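You operate a simulated robot arm through the tools that you are given. There is no shell and no other tool.

The job below is to be done with a simulated robot arm. You get a single attempt, and the scene is never put back.

Task
Stand the tall glass on the coaster and polish out the ring that it left.
Fine: wood cream from the cream tin on the yellow duster; the duster goes back where it lay. Set down upright: tall glass. What is to be rubbed or washed off counts as gone when no trace of it is left.
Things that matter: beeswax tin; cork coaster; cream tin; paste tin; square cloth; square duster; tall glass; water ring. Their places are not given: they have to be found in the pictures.

The check looks at the end state, three seconds after you hand in, the way a careful person would. Anything else that was tipped, shoved, dropped, spilled or broken makes it a failure.

Robot
A 7-joint arm with a two-finger parallel gripper, fixed in place. Base frame: the origin is on the floor under the middle of its stand, x ahead of it, y to its left, z up. Lengths are in mm, angles in degrees, forces in N, time in s.
It reaches about 1112 mm from its shoulder. Its first joint turns from -166.0 to 166.0 degrees. Payload 3.43 kg.
The tool frame sits at the grasp point between the pads (the TCP): z along the fingers, y along the line on which they close. The tips reach 34 mm beyond it. Largest opening 128 mm; finger width 24, thickness 12; the body of the gripper, 48 by 130 mm, starts 96 mm behind the TCP.
Orientation is that of the tool frame in the base frame, as a unit quaternion [x, y, z, w]. With the fingers straight down and closing along the base's y, the tool's x points along the base's -x, its y along +y and its z along -z.

Tools
- The arm moves only by the tool jog_arm. Its argument "rows" is a list of rows, each a list of 7 numbers: the shift along the tool's x, y, z in mm, then the turn, a rotation vector about the tool's x, y, z in degrees, then the finger opening in mm, from 0 to 128. In form: [[tx, ty, tz, ax, ay, az, claw], ...]. A call has 1 to 20 rows; each row is the pose to reach, as a shift and turn from the pose commanded when the call began, along the tool's axes at that moment. Each row takes 0.2 s and may step no farther than 50 mm and 8.6 degrees from the row before; otherwise, or with a gripper value out of range, the whole call is refused. Where a pose cannot be reached the arm comes as near as it can. A force on the tool above 40 N (or 10 N above the force at the start of the call, whichever is more), or a blocked arm, ends the call early, and 0.2 s more pass. Each finger travels about 153 mm/s and halts on what it meets, pressing with about 21 N; the grip force reading is that of the motor and also rises with nothing between the fingers. The clock runs only during rows and for 0.2 s after the last one: add rows that repeat a pose to give the fingers time. The reply holds the time, the measured pose of the TCP, the force on the tool along the base axes, the opening and the grip force, in the units named above and with some noise, with the torque about the TCP (base axes, N m) and any sound that the robot's microphone picked up.
- Cameras (640 x 400 px; columns grow to the right, rows downward): "scene" is fixed at [404.9, -497.1, 1497.8]; the picture's right is [0.97, -0.23, 0.00], its down [-0.11, -0.48, -0.87] and it looks along [0.20, 0.85, -0.50] (base axes); focal length 319 px, centre (320, 200). "wrist" rides on the gripper at [76, -11, -160] in the tool frame; the picture's right is [0.15, 0.99, 0.00], its down [-0.88, 0.13, -0.46] and it looks along [-0.45, 0.07, 0.89] (tool axes); focal length 234 px, centre (320, 200).
- get_image(camera): a new picture of that camera. The clock stands still meanwhile.
- locate(camera, pixels): there is no depth. For up to 12 entries [column, row, z] of the newest picture of that camera ("zoom" is the newest enlarged one), the place [x, y] in the base frame at which the ray of that pixel passes the height z, good to about 3 mm, but the place of the scene camera against the robot may be out by one fixed shift of up to 12 mm in any direction. The clock stands still meanwhile.
- zoom(camera, box): a new picture of the part [left, top, right, bottom] of that camera's present view, enlarged. The clock stands still meanwhile.
- sign_off(): hands the job in; it is judged then, once.

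Leave the gripper open and the arm clear of the work at the hand-in unless told otherwise.

The tools are called by a JSON object that holds its "op" and its "data". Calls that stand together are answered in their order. jog_arm: Moves the arm, as the interface text tells. Its arguments: {"type":"object","properties":{"rows":{"type":"array"}},"required":["rows"]} The other tools are called the same way: get_image (camera) takes a picture; locate (camera, pixels) gives the place at which the rays of pixels pass given heights; zoom (camera, box) takes an enlarged picture of a part of a camera's view; sign_off () hands the job in.

At the start:

```text
time: 0.0
ee_pos: [566.4, 156.0, 1091.4]
ee_rot: [0.0, 1.0, -0.001, -0.001]
wrist_force: [0.0, -0.6, 1.0]
ft_torque: [0.02, 0.0, 0.02]
grip_width: 128.4
finger_force: 0.0
```

scene: 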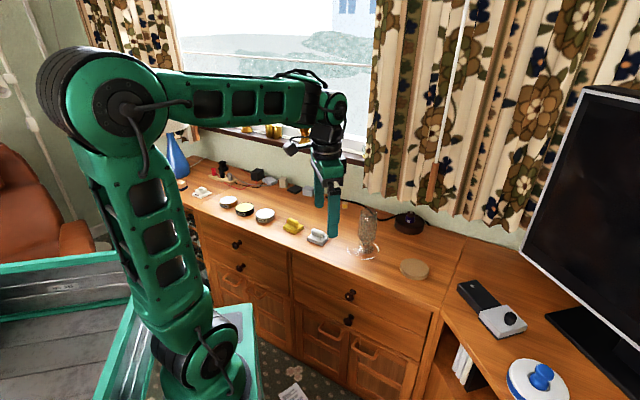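
wrist: 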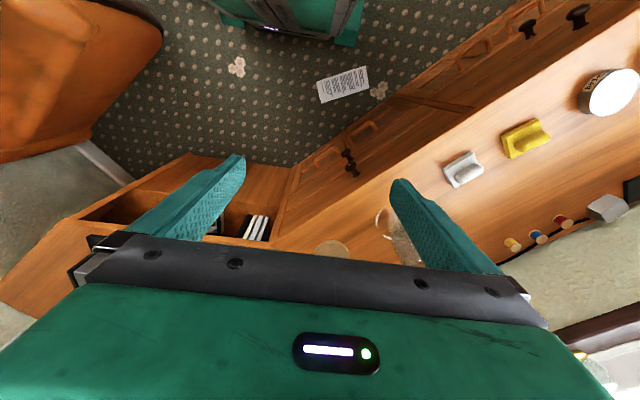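

I see a sideboard with three tins, a yellow duster, a grey-white cloth, a tall glass and a cork coaster. I'll zoom in on these areas to identify them.

{"op": "zoom", "data": {"camera": "scene", "box": [180, 170, 340, 270]}}

{"op": "zoom", "data": {"camera": "scene", "box": [300, 190, 460, 290]}}

{"op": "zoom", "data": {"camera": "wrist", "box": [300, 50, 640, 262]}}

```text
4.00 times, centred on (260, 220) of scene
```

zoom: 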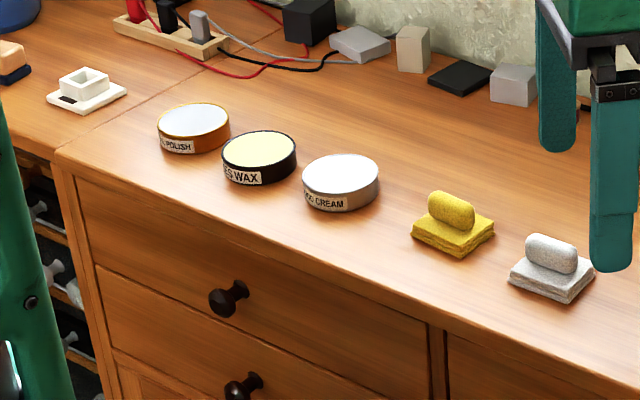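

```text
4.00 times, centred on (380, 240) of scene
```

zoom: 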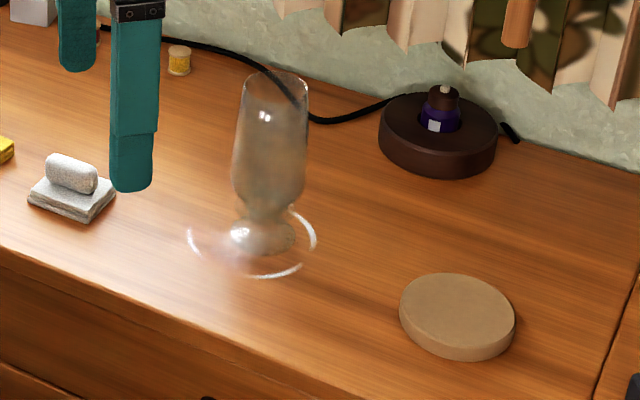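

```text
1.88 times, centred on (470, 156) of wrist
```

zoom: 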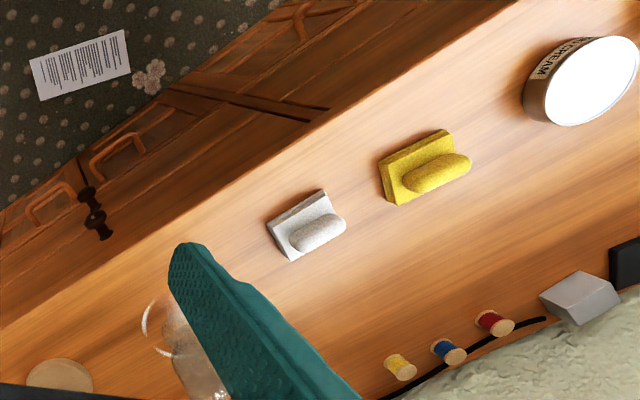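

The tins read POLISH, BEESWAX and WOOD CREAM from left to right. The yellow duster, with its grip, is at about scene (293,226). The white cloth is to its right, the glass stands inside the water ring at about (366,245), and the coaster is at (414,268). Next I'll compare rays from both cameras to work out the top's height.

{"op": "locate", "data": {"camera": "scene", "pixels": [[414.2, 267, 700], [414.2, 267, 800], [293.5, 226, 700], [293.5, 226, 800], [317, 237, 700], [317, 237, 800], [265, 214, 700], [265, 214, 800]]}}

{"op": "locate", "data": {"camera": "wrist", "pixels": [[331.7, 248, 700], [331.7, 248, 800], [525, 139, 700], [525, 139, 800], [463, 169, 700], [463, 169, 800], [612, 92, 700], [612, 92, 800]]}}

```text
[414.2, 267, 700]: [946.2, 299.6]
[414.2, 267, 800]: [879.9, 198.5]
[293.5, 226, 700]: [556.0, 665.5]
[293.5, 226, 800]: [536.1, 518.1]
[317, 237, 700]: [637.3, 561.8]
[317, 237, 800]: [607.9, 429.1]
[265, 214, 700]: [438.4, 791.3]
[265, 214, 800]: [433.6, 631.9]
```

```text
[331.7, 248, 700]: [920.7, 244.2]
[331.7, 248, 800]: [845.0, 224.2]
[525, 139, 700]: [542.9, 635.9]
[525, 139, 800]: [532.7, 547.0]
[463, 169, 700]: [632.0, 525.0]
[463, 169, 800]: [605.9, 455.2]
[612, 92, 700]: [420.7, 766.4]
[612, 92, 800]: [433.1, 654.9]
```

The two views agree on a height of about 745-755. I'll find the glass foot, the ring and the coaster at that height, and then move the wrist camera over for a clearer view.

{"op": "locate", "data": {"camera": "scene", "pixels": [[365.7, 249.2, 740], [348, 258, 740], [378, 250, 740], [327, 249.5, 740], [396, 275, 740], [440, 308, 740], [187, 188, 740], [368, 209, 900], [368, 209, 850]]}}

{"op": "zoom", "data": {"camera": "scene", "box": [335, 200, 399, 270]}}

```text
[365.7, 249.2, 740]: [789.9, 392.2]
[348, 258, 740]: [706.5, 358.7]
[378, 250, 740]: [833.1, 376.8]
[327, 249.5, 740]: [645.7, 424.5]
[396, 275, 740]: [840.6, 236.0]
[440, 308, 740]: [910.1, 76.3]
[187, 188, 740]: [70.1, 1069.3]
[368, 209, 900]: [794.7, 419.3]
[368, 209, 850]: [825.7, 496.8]
```

```text
5.71 times, centred on (367, 235) of scene
```

zoom: 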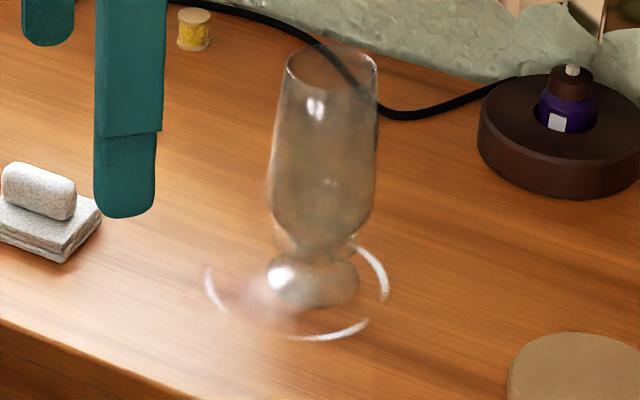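

The front edge of the sideboard runs diagonally, facing the base at about 40°, and the glass is near (790,392). I'll turn the tool 40° so the wrist camera faces the sideboard squarely, and move over toward the glass while staying high.

{"op": "jog_arm", "data": {"rows": [[-21, 19, 0, 0, 0, -8, 128], [-42, 38, 0, 0, 0, -16, 128], [-63, 58, 0, 0, 0, -24, 128], [-84, 78, 0, 0, 0, -32, 128], [-105, 97, 0, 0, 0, -40, 128], [-105, 97, 0, 0, 0, -40, 128]]}}

{"op": "get_image", "data": {"camera": "wrist"}}

{"op": "get_image", "data": {"camera": "scene"}}

```text
time: 1.4
ee_pos: [657.6, 252.4, 1101.3]
ee_rot: [-0.342, 0.94, -0.002, 0.006]
wrist_force: [0.6, 0.1, 0.2]
ft_torque: [0.03, 0.03, 0.02]
grip_width: 128.0
finger_force: 0.1
```

```text
taken
```

wrist: 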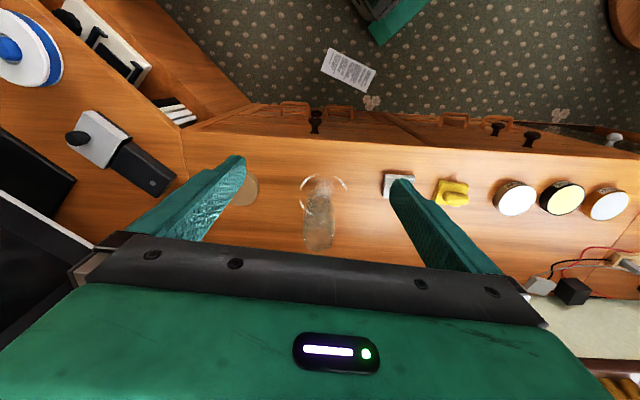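

```text
taken
```

scene: 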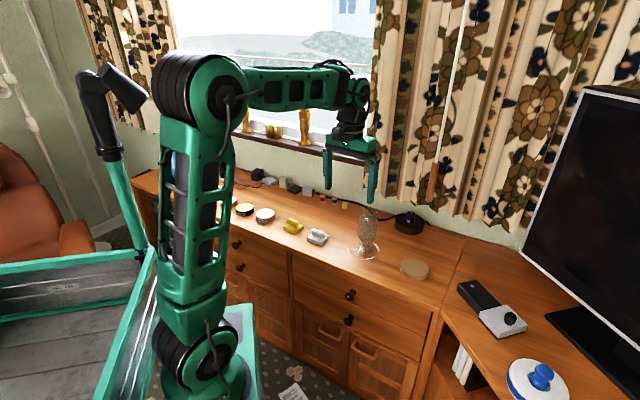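

The reported pose is about 13 mm short in x and 10 mm high, which may be lag or reach. I'll hold for a row to let it settle, then zoom.

{"op": "jog_arm", "data": {"rows": [[0, 0, 0, 0, 0, 0, 128], [0, 0, 0, 0, 0, 0, 128]]}}

{"op": "zoom", "data": {"camera": "wrist", "box": [220, 140, 420, 265]}}

{"op": "zoom", "data": {"camera": "wrist", "box": [360, 140, 640, 315]}}

```text
time: 2.0
ee_pos: [656.8, 251.7, 1102.1]
ee_rot: [-0.342, 0.94, -0.003, 0.005]
wrist_force: [0.3, 1.2, 0.3]
ft_torque: [0.0, -0.04, 0.01]
grip_width: 128.2
finger_force: 0.1
```

```text
3.20 times, centred on (320, 202) of wrist
```

zoom: 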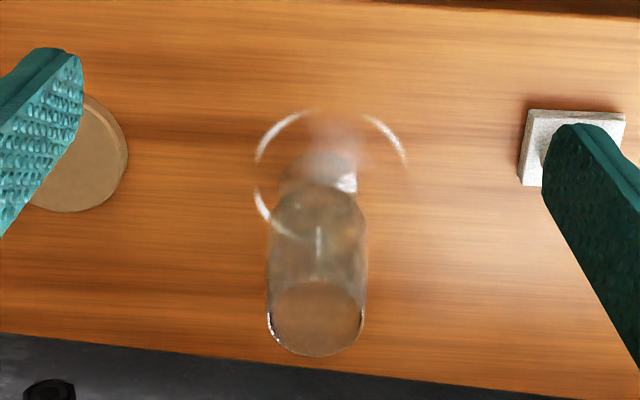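

```text
2.29 times, centred on (500, 228) of wrist
```

zoom: 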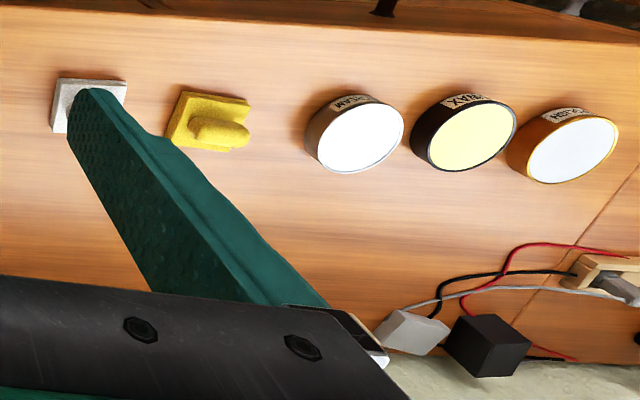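

From here I can see the glass standing almost centred in the ring. Next I'll shift about 375 mm along the sideboard, at the same height, to view the duster and tins squarely.

{"op": "jog_arm", "data": {"rows": [[7, 46, 0, 0, 0, 0, 128], [14, 92, 0, 0, 0, 0, 128], [21, 138, 0, 0, 0, 0, 128], [28, 184, 0, 0, 0, 0, 128], [35, 230, 0, 0, 0, 0, 128], [42, 276, 0, 0, 0, 0, 128], [49, 322, 0, 0, 0, 0, 128], [56, 368, 0, 0, 0, 0, 128], [56, 368, 0, 0, 0, 0, 128]]}}

{"op": "get_image", "data": {"camera": "wrist"}}

{"op": "get_image", "data": {"camera": "scene"}}

```text
time: 4.0
ee_pos: [380.5, 497.2, 1095.6]
ee_rot: [-0.342, 0.94, -0.001, 0.005]
wrist_force: [-0.4, 0.6, -0.9]
ft_torque: [0.02, -0.01, 0.0]
grip_width: 128.2
finger_force: 0.1
```

```text
taken
```

wrist: 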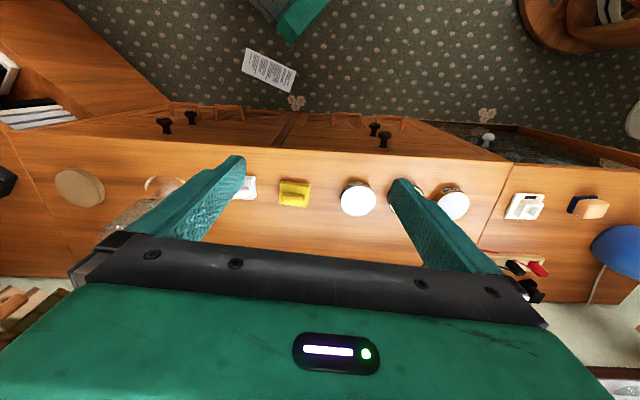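

```text
taken
```

scene: 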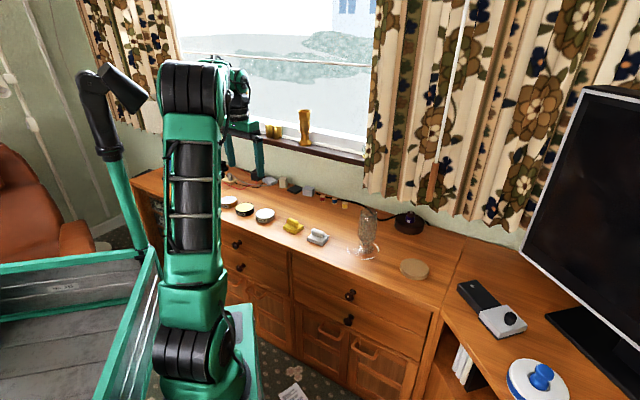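

Now the duster (about 294,193) and the cream tin (about 358,199) are in clear view. I'll zoom in on them.

{"op": "zoom", "data": {"camera": "wrist", "box": [230, 150, 390, 250]}}

{"op": "locate", "data": {"camera": "wrist", "pixels": [[294, 193, 740], [294, 193, 760], [358, 199, 740], [358, 199, 760], [80, 187, 740], [80, 187, 760], [453, 204, 740], [453, 204, 760]]}}

{"op": "locate", "data": {"camera": "scene", "pixels": [[293.5, 226, 740], [293.5, 226, 760], [265, 214, 740], [265, 214, 760], [414.2, 267, 740], [414.2, 267, 760]]}}

```text
4.00 times, centred on (310, 200) of wrist
```

zoom: 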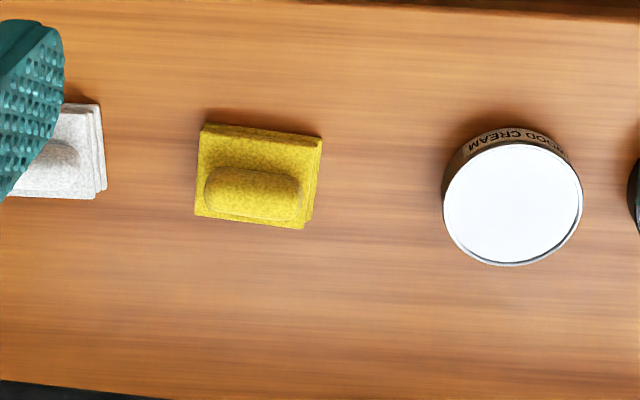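

```text
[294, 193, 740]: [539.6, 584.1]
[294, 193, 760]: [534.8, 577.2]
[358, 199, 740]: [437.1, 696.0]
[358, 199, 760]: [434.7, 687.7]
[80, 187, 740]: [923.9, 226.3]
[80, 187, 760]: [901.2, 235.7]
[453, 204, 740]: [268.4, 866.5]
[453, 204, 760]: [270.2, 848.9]
```

```text
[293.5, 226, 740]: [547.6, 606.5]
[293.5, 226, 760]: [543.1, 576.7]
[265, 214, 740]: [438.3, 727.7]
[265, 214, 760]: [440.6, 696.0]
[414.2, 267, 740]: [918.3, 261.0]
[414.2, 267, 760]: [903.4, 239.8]
```

I estimate the glass axis at about (767,377), the rim at z ≈ 934 and the tabletop at z ≈ 750. I'll move above the glass at the present height and check that it is centred between the fingers.

{"op": "jog_arm", "data": {"rows": [[-24, -38, 0, 0, 0, 0, 128], [-49, -76, 0, 0, 0, 0, 128], [-73, -114, 0, 0, 0, 0, 128], [-97, -151, 0, 0, 0, 0, 128], [-122, -189, 0, 0, 0, 0, 128], [-146, -227, 0, 0, 0, 0, 128], [-170, -265, 0, 0, 0, 0, 128], [-194, -303, 0, 0, 0, 0, 128], [-219, -341, 0, 0, 0, 0, 128], [-219, -341, 0, 0, 0, 0, 128]]}}

{"op": "get_image", "data": {"camera": "wrist"}}

{"op": "get_image", "data": {"camera": "scene"}}

```text
time: 6.2
ee_pos: [766.0, 377.6, 1103.3]
ee_rot: [-0.342, 0.94, -0.001, 0.005]
wrist_force: [0.1, 0.8, -0.7]
ft_torque: [0.01, -0.02, -0.02]
grip_width: 128.1
finger_force: 0.0
```

```text
taken
```

wrist: 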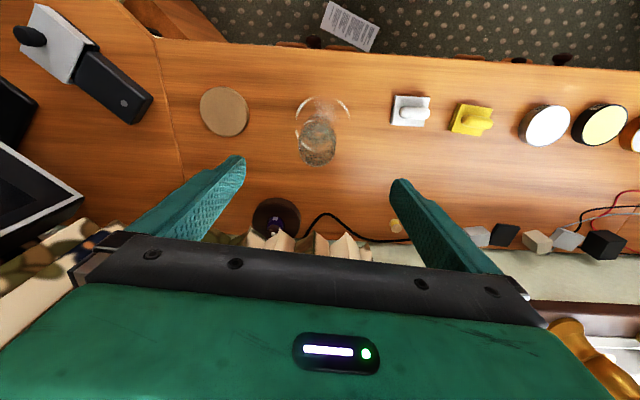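

```text
taken
```

scene: 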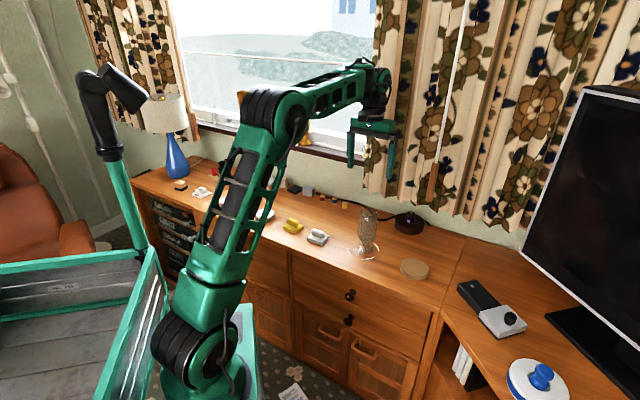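

The glass, ring and coaster are all clearly visible now. I'll zoom for precise pixels.

{"op": "zoom", "data": {"camera": "wrist", "box": [180, 70, 380, 195]}}

{"op": "zoom", "data": {"camera": "wrist", "box": [280, 80, 368, 175]}}

```text
3.20 times, centred on (280, 132) of wrist
```

zoom: 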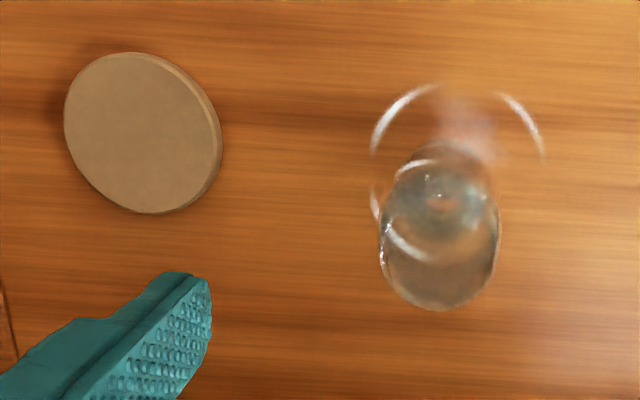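

```text
4.21 times, centred on (324, 128) of wrist
```

zoom: 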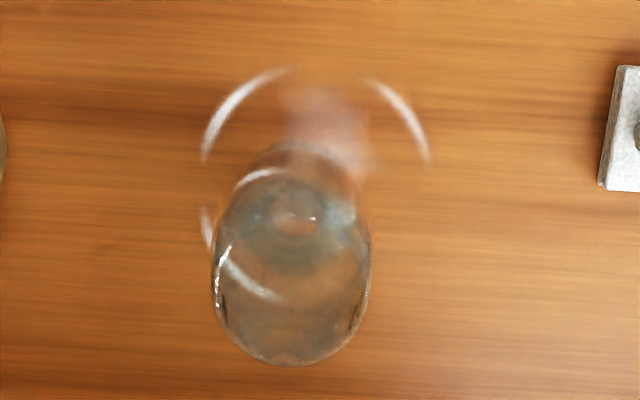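

{"op": "locate", "data": {"camera": "wrist", "pixels": [[317.1, 148.9, 934], [319.2, 125.8, 750], [223.4, 111.25, 760], [223.4, 111.25, 750], [323, 120.6, 750], [323, 120.6, 740], [470, 120, 750], [545, 125, 780], [407, 111, 750], [319, 193, 1103], [319.2, 125.8, 760]]}}

{"op": "zoom", "data": {"camera": "wrist", "box": [380, 70, 580, 195]}}

```text
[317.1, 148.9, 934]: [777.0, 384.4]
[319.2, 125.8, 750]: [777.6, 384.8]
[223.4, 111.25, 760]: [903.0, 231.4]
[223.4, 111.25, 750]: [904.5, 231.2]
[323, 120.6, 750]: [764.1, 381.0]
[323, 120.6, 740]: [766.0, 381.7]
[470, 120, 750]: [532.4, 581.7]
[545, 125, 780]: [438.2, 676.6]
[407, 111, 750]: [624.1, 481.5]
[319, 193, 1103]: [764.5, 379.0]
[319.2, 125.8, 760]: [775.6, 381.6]
```

```text
3.20 times, centred on (480, 132) of wrist
```

zoom: 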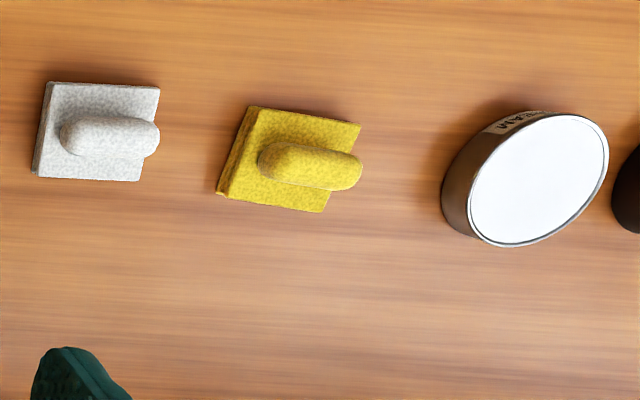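

The glass axis comes out at about (777,384.5) from both the rim and the foot, and the coaster top is at about (902.5,232.5,760). I'll correct by about 13 mm and descend partway to check.

{"op": "jog_arm", "data": {"rows": [[-13, -2, 0, 0, 0, 0, 128], [-13, -2, 40, 0, 0, 0, 128], [-13, -2, 80, 0, 0, 0, 128], [-13, -2, 110, 0, 0, 0, 128], [-13, -2, 110, 0, 0, 0, 128]]}}

{"op": "get_image", "data": {"camera": "wrist"}}

{"op": "get_image", "data": {"camera": "scene"}}

```text
time: 7.4
ee_pos: [779.7, 384.2, 991.6]
ee_rot: [-0.342, 0.94, -0.002, 0.006]
wrist_force: [0.0, 0.1, -0.1]
ft_torque: [0.0, -0.02, 0.0]
grip_width: 128.2
finger_force: 0.1
```

```text
taken
```

wrist: 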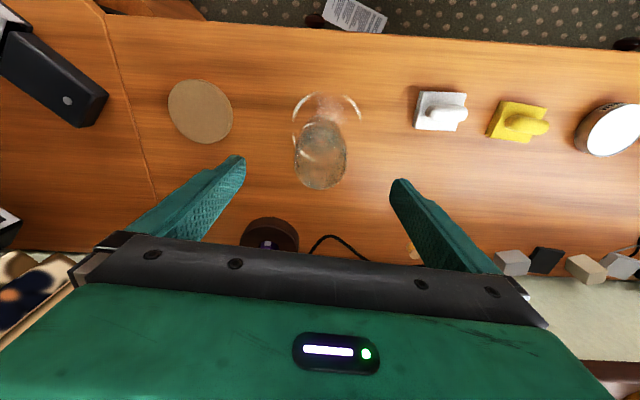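

```text
taken
```

scene: 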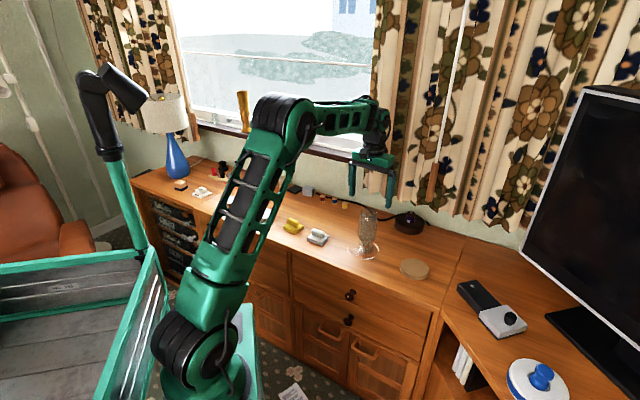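

{"op": "zoom", "data": {"camera": "wrist", "box": [270, 80, 382, 200]}}

```text
3.33 times, centred on (326, 140) of wrist
```

zoom: 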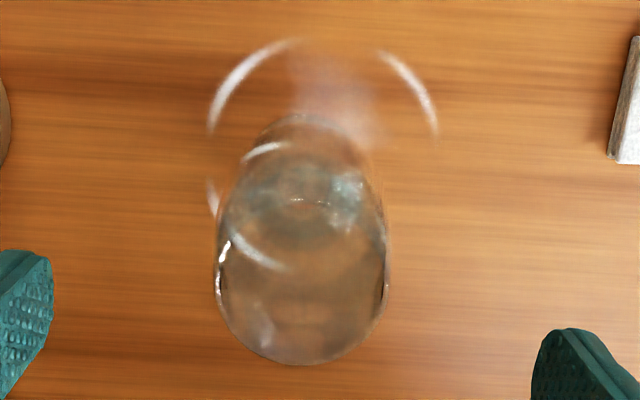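

The rim centre is at about (320,165), so it is centred between the fingers to within 2-3 mm. I'll descend to a TCP height of about 875, leaving the gripper body above the rim, and then check before closing.

{"op": "jog_arm", "data": {"rows": [[0, 0, 30, 0, 0, 0, 128], [0, 0, 60, 0, 0, 0, 128], [0, 0, 90, 0, 0, 0, 128], [0, 0, 115, 0, 0, 0, 128], [0, 0, 115, 0, 0, 0, 128]]}}

{"op": "get_image", "data": {"camera": "wrist"}}

{"op": "zoom", "data": {"camera": "scene", "box": [330, 140, 430, 280]}}

```text
time: 8.6
ee_pos: [779.6, 385.6, 877.0]
ee_rot: [-0.342, 0.94, -0.001, 0.005]
wrist_force: [0.2, -0.2, -0.2]
ft_torque: [-0.02, -0.03, 0.01]
grip_width: 128.0
finger_force: 0.0
```

```text
taken
```

wrist: 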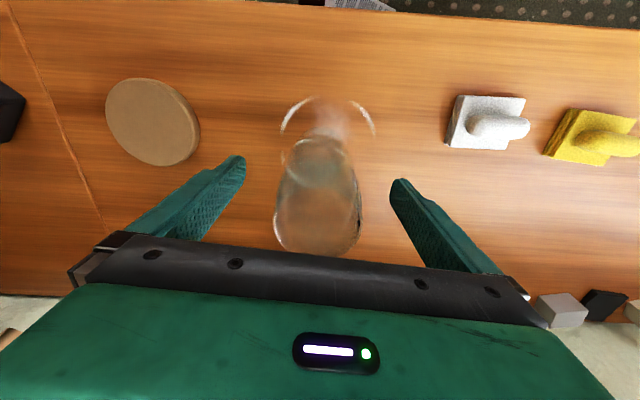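

```text
2.86 times, centred on (380, 210) of scene
```

zoom: 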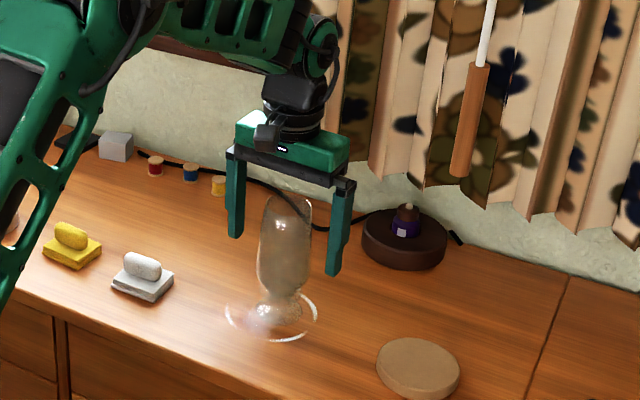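

The fingers straddle the bowl with clearance on both sides. I'll close gently onto the glass, giving the fingers time.

{"op": "locate", "data": {"camera": "wrist", "pixels": [[152, 121, 760], [326, 120, 750], [486, 122, 750]]}}

{"op": "jog_arm", "data": {"rows": [[0, 0, 0, 0, 0, 0, 90], [0, 0, 0, 0, 0, 0, 70], [0, 0, 0, 0, 0, 0, 60], [0, 0, 0, 0, 0, 0, 50], [0, 0, 0, 0, 0, 0, 40], [0, 0, 0, 0, 0, 0, 40]]}}

{"op": "get_image", "data": {"camera": "wrist"}}

```text
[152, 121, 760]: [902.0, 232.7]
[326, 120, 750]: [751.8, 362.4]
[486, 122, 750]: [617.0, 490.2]
```

```text
time: 10.0
ee_pos: [780.6, 385.5, 876.9]
ee_rot: [-0.342, 0.94, -0.002, 0.005]
wrist_force: [1.2, -0.4, -1.1]
ft_torque: [0.03, -0.02, -0.03]
grip_width: 67.4
finger_force: 20.9
```

```text
taken
```

wrist: 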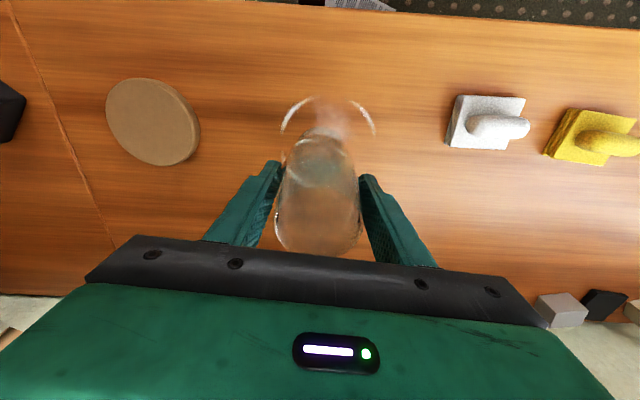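

The glass is gripped at 67.4 mm with 20.9 N. I'll lift it straight up 60 mm and check.

{"op": "jog_arm", "data": {"rows": [[0, 0, -10, 0, 0, 0, 40], [0, 0, -25, 0, 0, 0, 40], [0, 0, -45, 0, 0, 0, 40], [0, 0, -60, 0, 0, 0, 40], [0, 0, -60, 0, 0, 0, 40]]}}

{"op": "get_image", "data": {"camera": "wrist"}}

{"op": "zoom", "data": {"camera": "scene", "box": [330, 140, 430, 280]}}

```text
time: 11.2
ee_pos: [779.6, 385.6, 936.8]
ee_rot: [-0.342, 0.94, -0.002, 0.006]
wrist_force: [0.6, 0.7, -2.7]
ft_torque: [0.03, 0.06, 0.03]
grip_width: 67.3
finger_force: 21.1
```

```text
taken
```

wrist: 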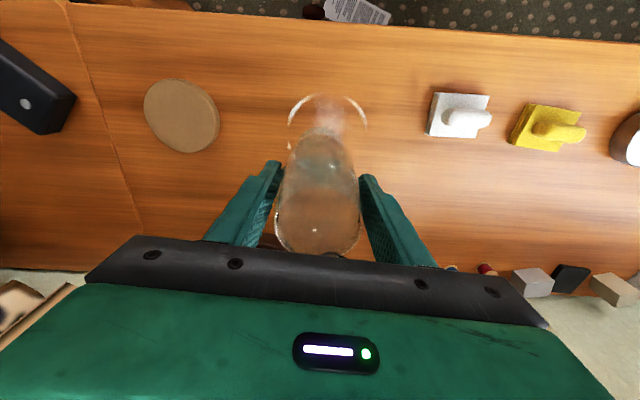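

```text
2.86 times, centred on (380, 210) of scene
```

zoom: 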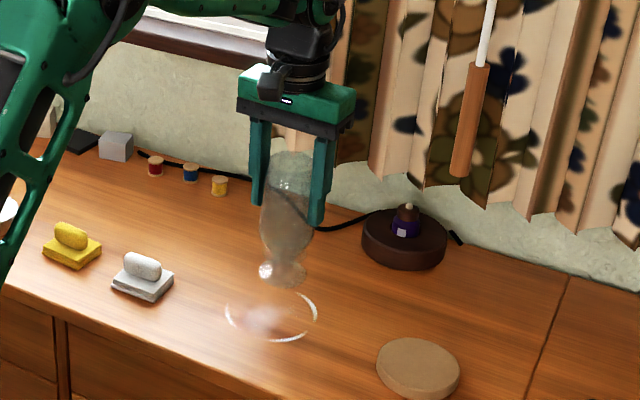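

The glass is lifted cleanly (weight about 2.7 N). I'll carry it level about 197 mm along the sideboard to above the coaster at (902.5,232.5).

{"op": "jog_arm", "data": {"rows": [[0, -15, 0, 0, 0, 0, 40], [1, -40, 0, 0, 0, 0, 40], [1, -70, 0, 0, 0, 0, 40], [2, -100, 0, 0, 0, 0, 40], [2, -130, 0, 0, 0, 0, 40], [3, -160, 0, 0, 0, 0, 40], [3, -185, 0, 0, 0, 0, 40], [3, -197, 0, 0, 0, 0, 40], [3, -197, 0, 0, 0, 0, 40]]}}

{"op": "get_image", "data": {"camera": "wrist"}}

{"op": "zoom", "data": {"camera": "scene", "box": [350, 160, 470, 300]}}

```text
time: 13.2
ee_pos: [901.2, 233.4, 937.9]
ee_rot: [-0.342, 0.94, -0.002, 0.006]
wrist_force: [0.1, 0.0, -3.5]
ft_torque: [0.01, -0.03, 0.02]
grip_width: 66.9
finger_force: 20.8
```

```text
taken
```

wrist: 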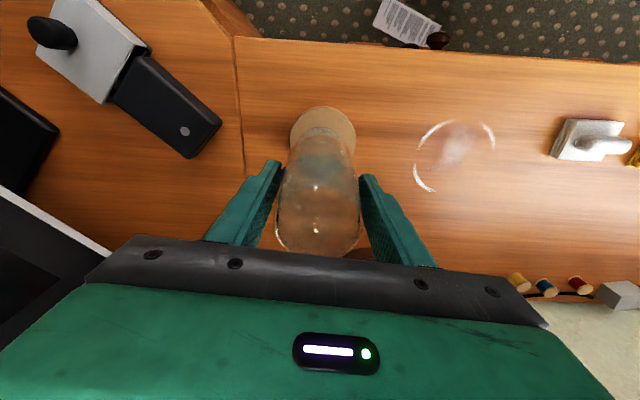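

```text
2.86 times, centred on (410, 230) of scene
```

zoom: 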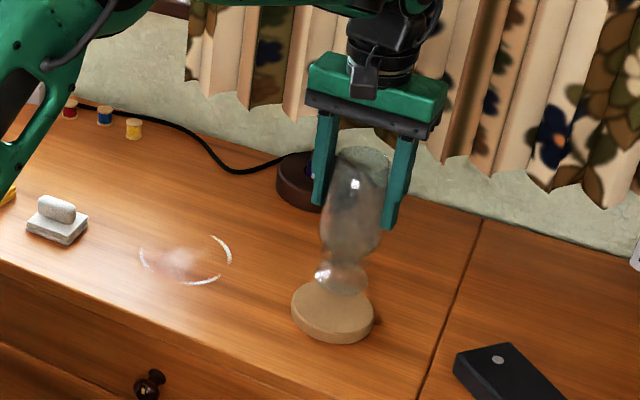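

{"op": "zoom", "data": {"camera": "wrist", "box": [270, 85, 510, 235]}}

{"op": "zoom", "data": {"camera": "wrist", "box": [400, 105, 512, 205]}}

{"op": "locate", "data": {"camera": "wrist", "pixels": [[323, 134, 760], [455, 155, 750], [496, 138, 750], [414, 165, 750], [452, 121, 750], [432, 190, 750]]}}

```text
2.67 times, centred on (390, 160) of wrist
```

zoom: 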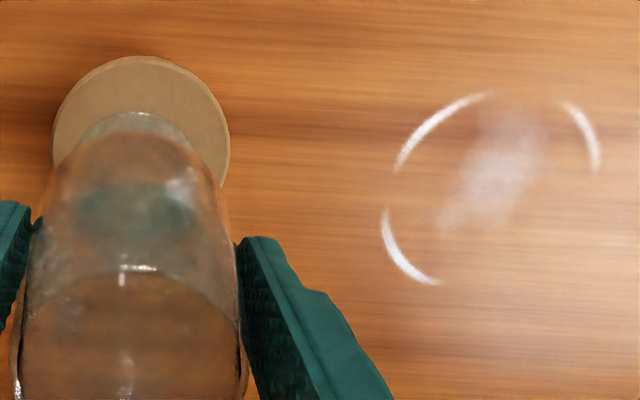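

```text
4.00 times, centred on (456, 155) of wrist
```

zoom: 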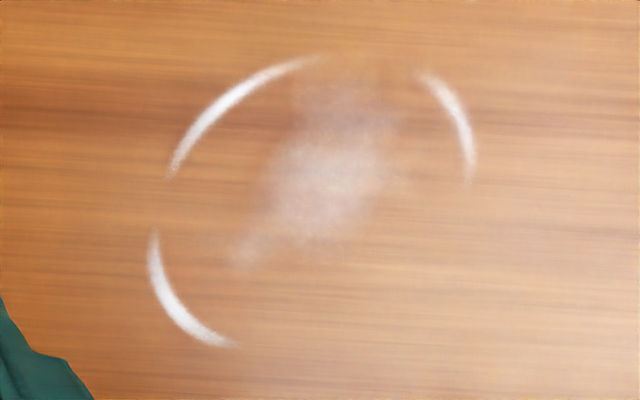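

```text
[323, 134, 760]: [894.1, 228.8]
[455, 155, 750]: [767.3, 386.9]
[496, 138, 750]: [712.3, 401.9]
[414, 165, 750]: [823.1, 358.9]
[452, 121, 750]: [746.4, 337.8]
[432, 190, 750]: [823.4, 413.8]
```

{"op": "locate", "data": {"camera": "wrist", "pixels": [[322.9, 139.2, 760], [320.1, 148.4, 810], [319.5, 148.4, 810]]}}

{"op": "zoom", "data": {"camera": "wrist", "box": [280, 95, 370, 160]}}

```text
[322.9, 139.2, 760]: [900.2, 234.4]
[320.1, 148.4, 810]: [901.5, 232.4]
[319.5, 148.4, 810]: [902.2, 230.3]
```

```text
6.15 times, centred on (325, 128) of wrist
```

zoom: 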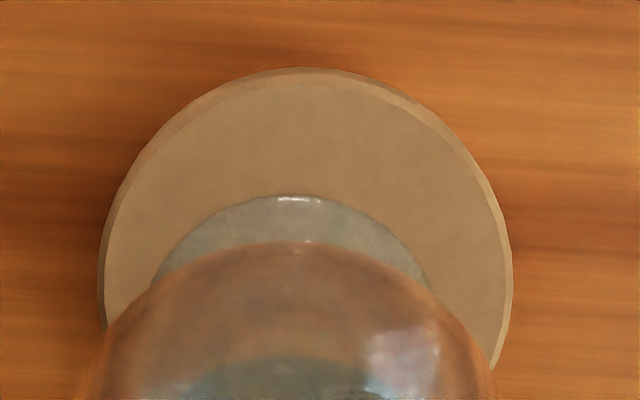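

The foot is almost centred over the coaster; a 3 mm shift in tool y centres it. I'll lower it 44 mm and then creep down.

{"op": "jog_arm", "data": {"rows": [[0, 3, 10, 0, 0, 0, 40], [0, 3, 25, 0, 0, 0, 40], [0, 3, 38, 0, 0, 0, 40], [0, 3, 45, 0, 0, 0, 40], [0, 3, 45, 0, 0, 0, 40]]}}

{"op": "zoom", "data": {"camera": "scene", "box": [380, 220, 450, 290]}}

{"op": "zoom", "data": {"camera": "wrist", "box": [270, 85, 382, 155]}}

```text
time: 14.4
ee_pos: [899.7, 234.4, 895.0]
ee_rot: [-0.342, 0.94, -0.001, 0.005]
wrist_force: [-1.7, -0.6, 10.0]
ft_torque: [-0.06, 0.33, 0.0]
grip_width: 67.2
finger_force: 21.0
```

```text
5.71 times, centred on (415, 255) of scene
```

zoom: 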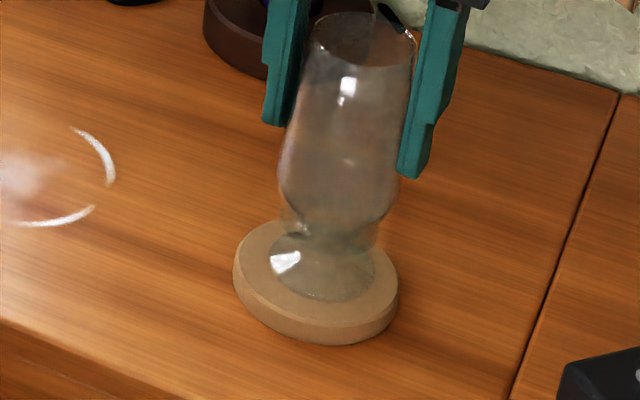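

```text
5.71 times, centred on (326, 120) of wrist
```

zoom: 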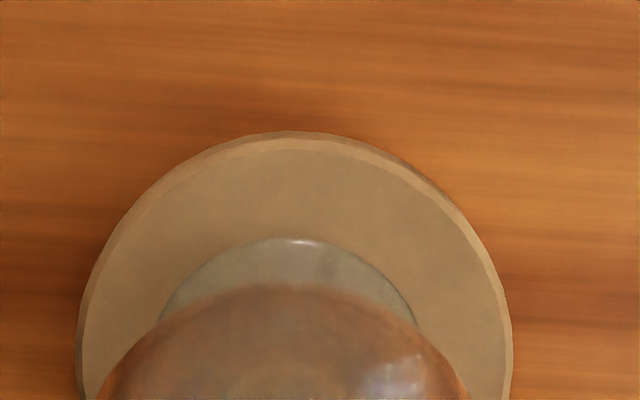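

The reaction is +10 N, so the foot is on the coaster and the coaster is about 18 mm thick. I'll ease up 1.5 mm to relieve the pressure and check the force before opening.

{"op": "jog_arm", "data": {"rows": [[0, 0, -1.5, 0, 0, 0, 40], [0, 0, -1.5, 0, 0, 0, 40]]}}

```text
time: 15.0
ee_pos: [901.4, 234.8, 895.7]
ee_rot: [-0.341, 0.94, -0.001, 0.005]
wrist_force: [-0.4, 0.0, 4.1]
ft_torque: [0.07, 0.1, 0.0]
grip_width: 67.4
finger_force: 20.9
```

There is still light contact (about 4 N), so the glass is seated. I'll open the fingers fully now.

{"op": "jog_arm", "data": {"rows": [[0, 0, -1.5, 0, 0, 0, 70], [0, 0, -1.5, 0, 0, 0, 80], [0, 0, -1.5, 0, 0, 0, 100], [0, 0, -1.5, 0, 0, 0, 128], [0, 0, -1.5, 0, 0, 0, 128]]}}

{"op": "get_image", "data": {"camera": "wrist"}}

{"op": "zoom", "data": {"camera": "scene", "box": [365, 180, 465, 290]}}

```text
time: 16.2
ee_pos: [901.2, 235.1, 896.6]
ee_rot: [-0.342, 0.94, -0.002, 0.005]
wrist_force: [-0.2, 0.2, -0.2]
ft_torque: [-0.01, 0.0, -0.01]
grip_width: 127.8
finger_force: 0.1
```

```text
taken
```

wrist: 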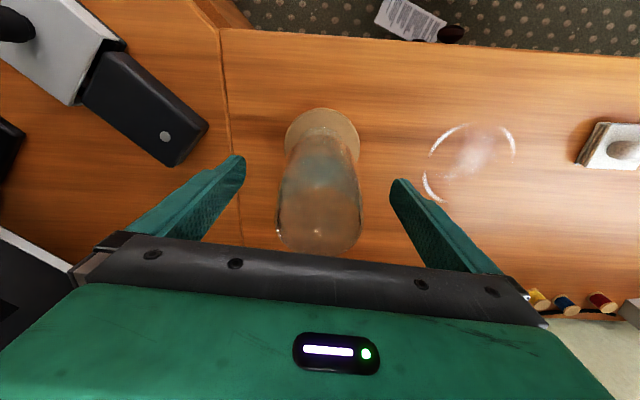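

```text
3.64 times, centred on (415, 235) of scene
```

zoom: 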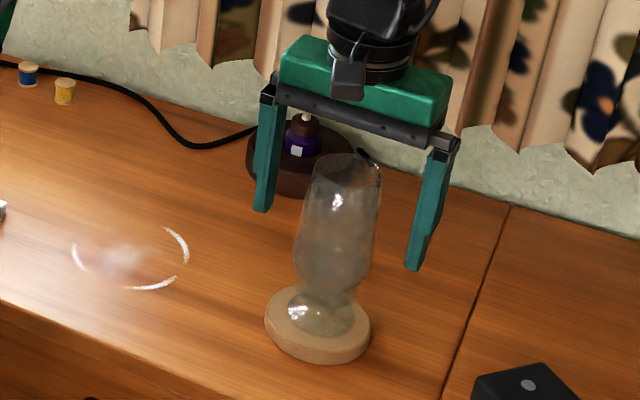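

The glass stands upright on the coaster and the fingers are clear. I'll raise straight up 160 mm.

{"op": "jog_arm", "data": {"rows": [[0, 0, -20, 0, 0, 0, 128], [0, 0, -55, 0, 0, 0, 128], [0, 0, -95, 0, 0, 0, 128], [0, 0, -130, 0, 0, 0, 128], [0, 0, -160, 0, 0, 0, 128], [0, 0, -160, 0, 0, 0, 128]]}}

{"op": "get_image", "data": {"camera": "wrist"}}

```text
time: 17.6
ee_pos: [900.1, 232.9, 1056.0]
ee_rot: [-0.343, 0.939, -0.002, 0.005]
wrist_force: [0.4, 0.4, -0.3]
ft_torque: [-0.01, 0.03, 0.0]
grip_width: 127.9
finger_force: 0.0
```

```text
taken
```

wrist: 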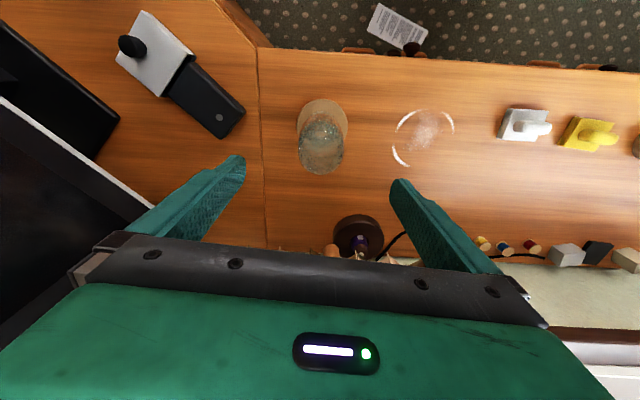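

The tool is clear of the glass. Now I'll travel about 500 mm along to above the yellow duster near (537,580), then come down to about z 950 for a close look.

{"op": "jog_arm", "data": {"rows": [[5, 45, 0, 0, 0, 0, 128], [10, 91, 0, 0, 0, 0, 128], [15, 136, 0, 0, 0, 0, 128], [20, 182, 0, 0, 0, 0, 128], [25, 227, 0, 0, 0, 0, 128], [30, 272, 0, 0, 0, 0, 128], [35, 318, 0, 0, 0, 0, 128], [40, 363, 0, 0, 0, 0, 128], [45, 409, 0, 0, 0, 0, 128], [50, 454, 0, 0, 0, 0, 128], [55, 499, 0, 0, 0, 0, 128], [55, 499, 40, 0, 0, 0, 128], [55, 499, 80, 0, 0, 0, 128], [55, 499, 106, 0, 0, 0, 128], [55, 499, 106, 0, 0, 0, 128]]}}

{"op": "get_image", "data": {"camera": "wrist"}}

{"op": "get_image", "data": {"camera": "scene"}}

```text
time: 20.8
ee_pos: [540.3, 583.7, 945.5]
ee_rot: [-0.342, 0.94, -0.001, 0.005]
wrist_force: [-0.8, 0.3, 0.0]
ft_torque: [-0.01, 0.02, 0.0]
grip_width: 128.1
finger_force: 0.2
```

```text
taken
```

wrist: 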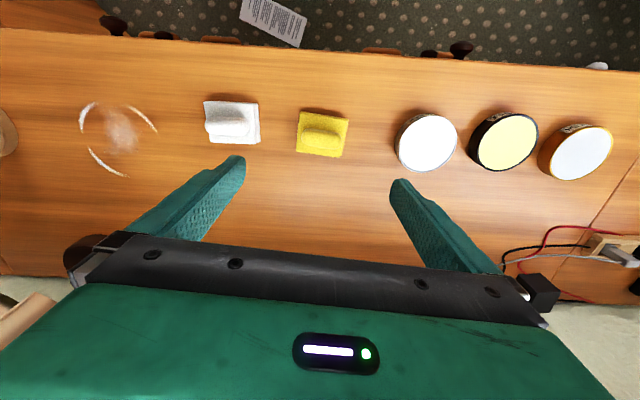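

```text
taken
```

scene: 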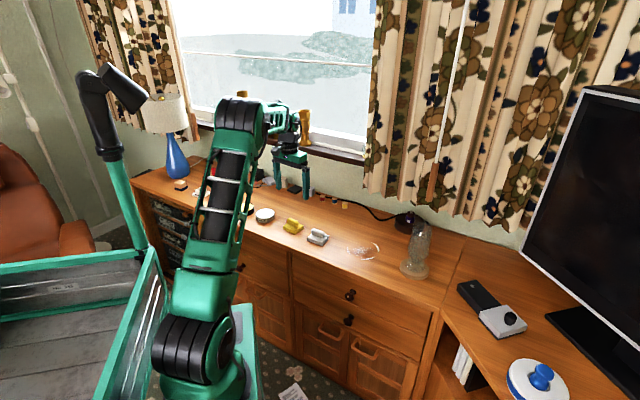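

I'll zoom in on the duster, cream tin and ring in this view.

{"op": "zoom", "data": {"camera": "wrist", "box": [280, 90, 370, 170]}}

{"op": "zoom", "data": {"camera": "wrist", "box": [380, 95, 540, 195]}}

{"op": "zoom", "data": {"camera": "wrist", "box": [60, 80, 190, 190]}}

{"op": "zoom", "data": {"camera": "scene", "box": [235, 195, 395, 275]}}

```text
5.00 times, centred on (325, 130) of wrist
```

zoom: 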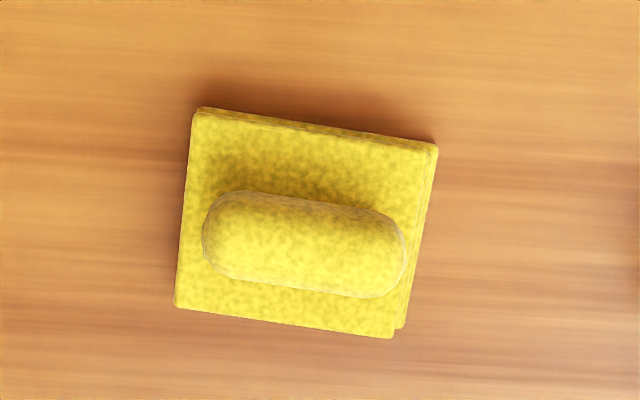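

```text
4.00 times, centred on (460, 145) of wrist
```

zoom: 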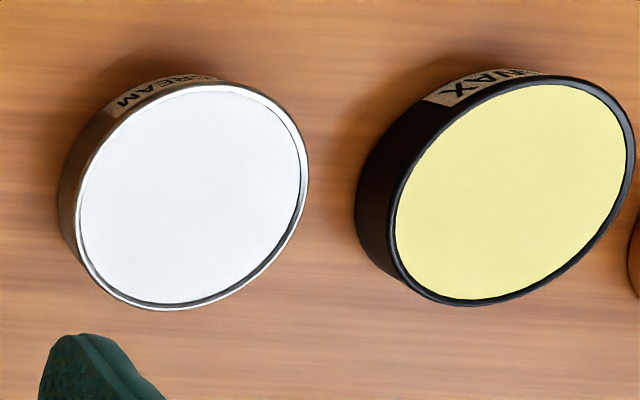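

```text
3.64 times, centred on (125, 135) of wrist
```

zoom: 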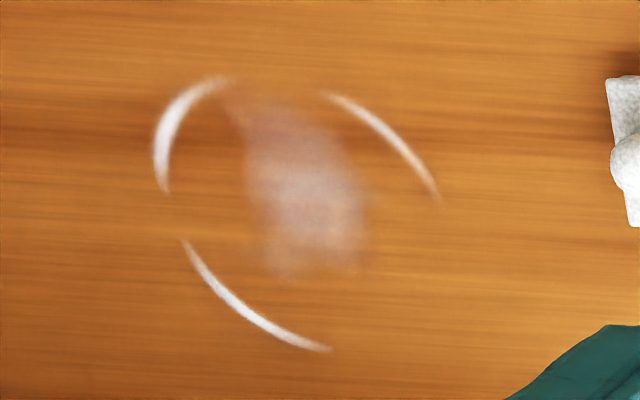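

```text
4.00 times, centred on (315, 235) of scene
```

zoom: 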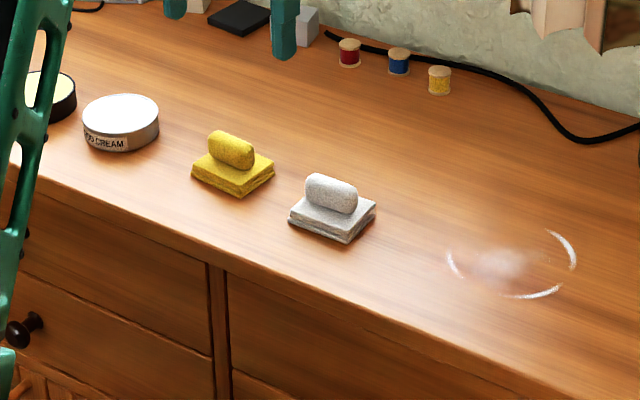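

{"op": "locate", "data": {"camera": "wrist", "pixels": [[321.8, 139, 740], [321.8, 139, 760], [321.8, 139, 780], [300.4, 111.6, 755], [348.4, 119.2, 755], [339.5, 157.4, 755], [296, 150.6, 755], [302, 144, 780], [341.8, 144, 780], [426, 143, 780], [426, 143, 770]]}}

{"op": "locate", "data": {"camera": "wrist", "pixels": [[78.8, 121.3, 743], [98.9, 100.7, 743], [156.6, 135, 743], [127.7, 176.2, 743], [127, 106, 743], [88.5, 146, 743], [83, 132, 743], [109, 166, 743], [120, 130, 743]]}}

{"op": "locate", "data": {"camera": "scene", "pixels": [[440, 236, 743], [340, 205, 743], [382, 220, 743], [300, 190, 743]]}}

```text
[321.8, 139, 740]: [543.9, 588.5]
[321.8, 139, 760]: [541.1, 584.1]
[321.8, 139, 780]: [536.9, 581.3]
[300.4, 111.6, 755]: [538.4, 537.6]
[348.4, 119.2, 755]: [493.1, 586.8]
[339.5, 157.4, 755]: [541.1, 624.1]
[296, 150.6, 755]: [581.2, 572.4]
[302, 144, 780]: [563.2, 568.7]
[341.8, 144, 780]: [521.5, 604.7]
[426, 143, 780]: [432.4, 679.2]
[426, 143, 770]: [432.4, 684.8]
```

```text
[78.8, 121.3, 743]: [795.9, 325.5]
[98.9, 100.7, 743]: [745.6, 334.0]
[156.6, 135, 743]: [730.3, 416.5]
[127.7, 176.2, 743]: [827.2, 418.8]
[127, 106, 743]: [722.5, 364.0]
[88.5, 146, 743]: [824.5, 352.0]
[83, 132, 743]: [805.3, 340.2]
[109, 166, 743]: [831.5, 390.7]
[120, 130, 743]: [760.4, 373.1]
```

```text
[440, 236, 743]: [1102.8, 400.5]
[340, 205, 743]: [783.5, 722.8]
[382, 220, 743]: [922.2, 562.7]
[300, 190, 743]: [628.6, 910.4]
```

The duster's long side and its grip run parallel to the sideboard edge, the same as my finger-closing line. To hold the grip across its narrow width I'll rotate the tool 90° about its axis at this height.

{"op": "jog_arm", "data": {"rows": [[0, 0, 0, 0, 0, 8, 128], [0, 0, 0, 0, 0, 16, 128], [0, 0, 0, 0, 0, 24, 128], [0, 0, 0, 0, 0, 32, 128], [0, 0, 0, 0, 0, 40, 128], [0, 0, 0, 0, 0, 48, 128], [0, 0, 0, 0, 0, 56, 128], [0, 0, 0, 0, 0, 64, 128], [0, 0, 0, 0, 0, 72, 128], [0, 0, 0, 0, 0, 80, 128], [0, 0, 0, 0, 0, 88, 128], [0, 0, 0, 0, 0, 90, 128], [0, 0, 0, 0, 0, 90, 128]]}}

{"op": "get_image", "data": {"camera": "wrist"}}

{"op": "get_image", "data": {"camera": "scene"}}

```text
time: 23.6
ee_pos: [539.5, 581.9, 945.7]
ee_rot: [0.423, 0.906, 0.003, 0.005]
wrist_force: [0.2, 0.2, 0.1]
ft_torque: [-0.01, -0.04, -0.01]
grip_width: 127.9
finger_force: 0.1
```

```text
taken
```

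wrist: 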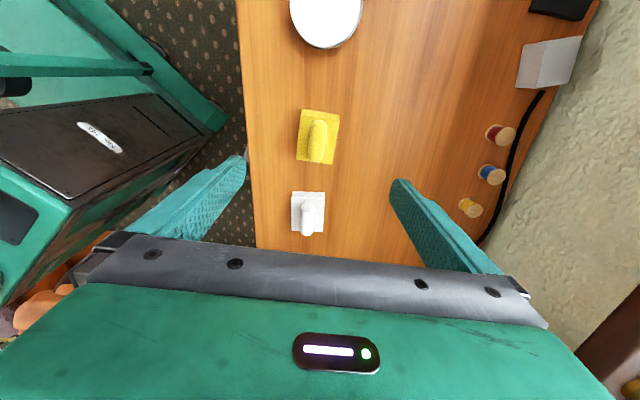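

```text
taken
```

scene: 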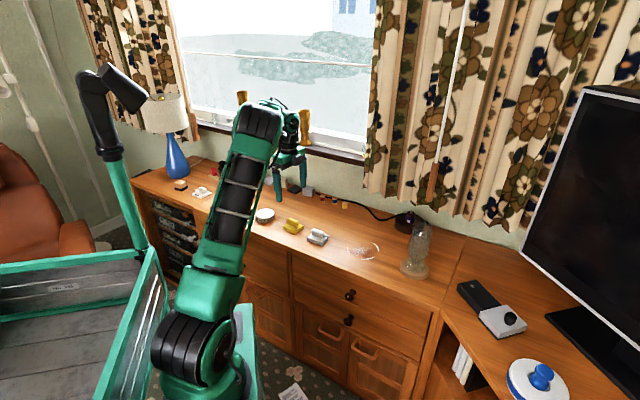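

{"op": "zoom", "data": {"camera": "wrist", "box": [272, 95, 362, 175]}}

{"op": "zoom", "data": {"camera": "wrist", "box": [270, 90, 370, 250]}}

```text
5.00 times, centred on (317, 135) of wrist
```

zoom: 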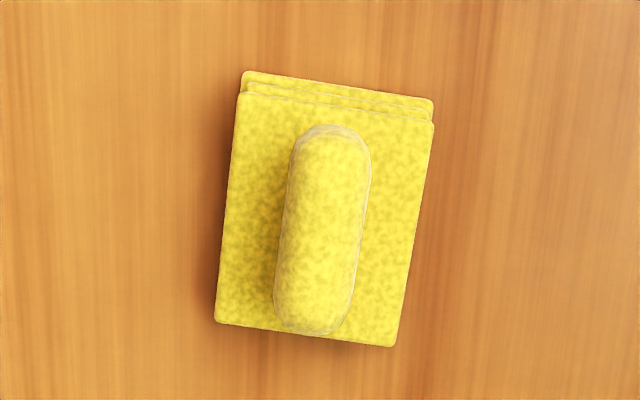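

```text
2.50 times, centred on (320, 170) of wrist
```

zoom: 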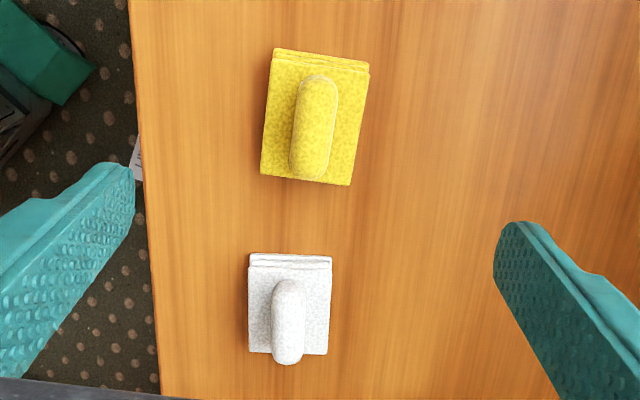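

The grip lines up with the tool and sits about 3 mm toward -y. I'll narrow the opening to 60, correct, and come down over the grip to a TCP height of about 822, then look again.

{"op": "locate", "data": {"camera": "wrist", "pixels": [[317.4, 141, 775], [317.4, 141, 790], [319.5, 141, 775]]}}

{"op": "jog_arm", "data": {"rows": [[0, -3, 0, 0, 0, 0, 60], [0, -3, 30, 0, 0, 0, 60], [0, -3, 70, 0, 0, 0, 60], [0, -3, 100, 0, 0, 0, 60], [0, -3, 122, 0, 0, 0, 60], [0, -3, 122, 0, 0, 0, 60]]}}

{"op": "get_image", "data": {"camera": "wrist"}}

{"op": "zoom", "data": {"camera": "scene", "box": [240, 170, 360, 260]}}

```text
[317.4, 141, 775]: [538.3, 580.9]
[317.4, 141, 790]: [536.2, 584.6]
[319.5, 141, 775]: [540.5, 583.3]
```

```text
time: 25.0
ee_pos: [535.5, 581.1, 823.8]
ee_rot: [0.422, 0.907, 0.003, 0.005]
wrist_force: [-0.7, -0.3, -0.5]
ft_torque: [0.01, -0.02, -0.01]
grip_width: 59.8
finger_force: 0.0
```

```text
taken
```

wrist: 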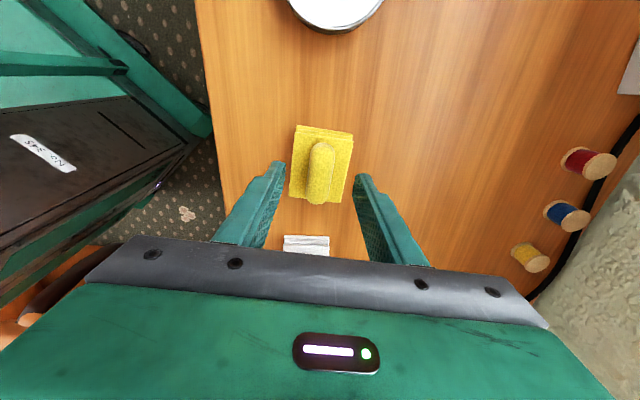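

```text
4.44 times, centred on (300, 215) of scene
```

zoom: 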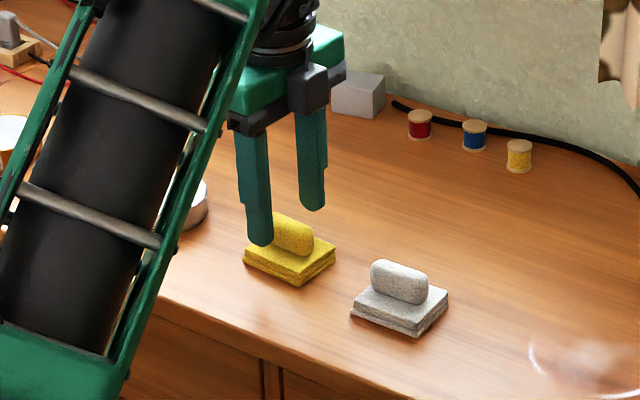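

{"op": "zoom", "data": {"camera": "wrist", "box": [240, 110, 400, 240]}}

```text
3.08 times, centred on (320, 175) of wrist
```

zoom: 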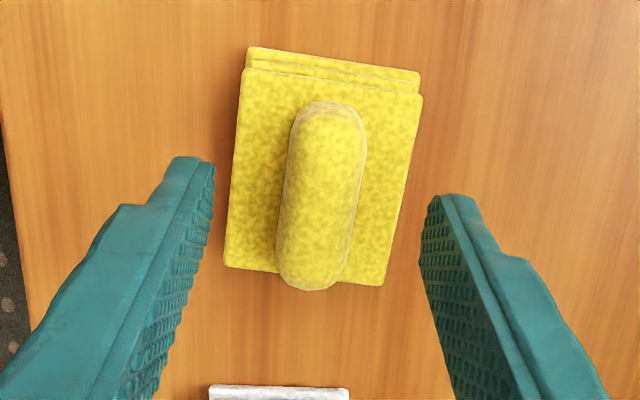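

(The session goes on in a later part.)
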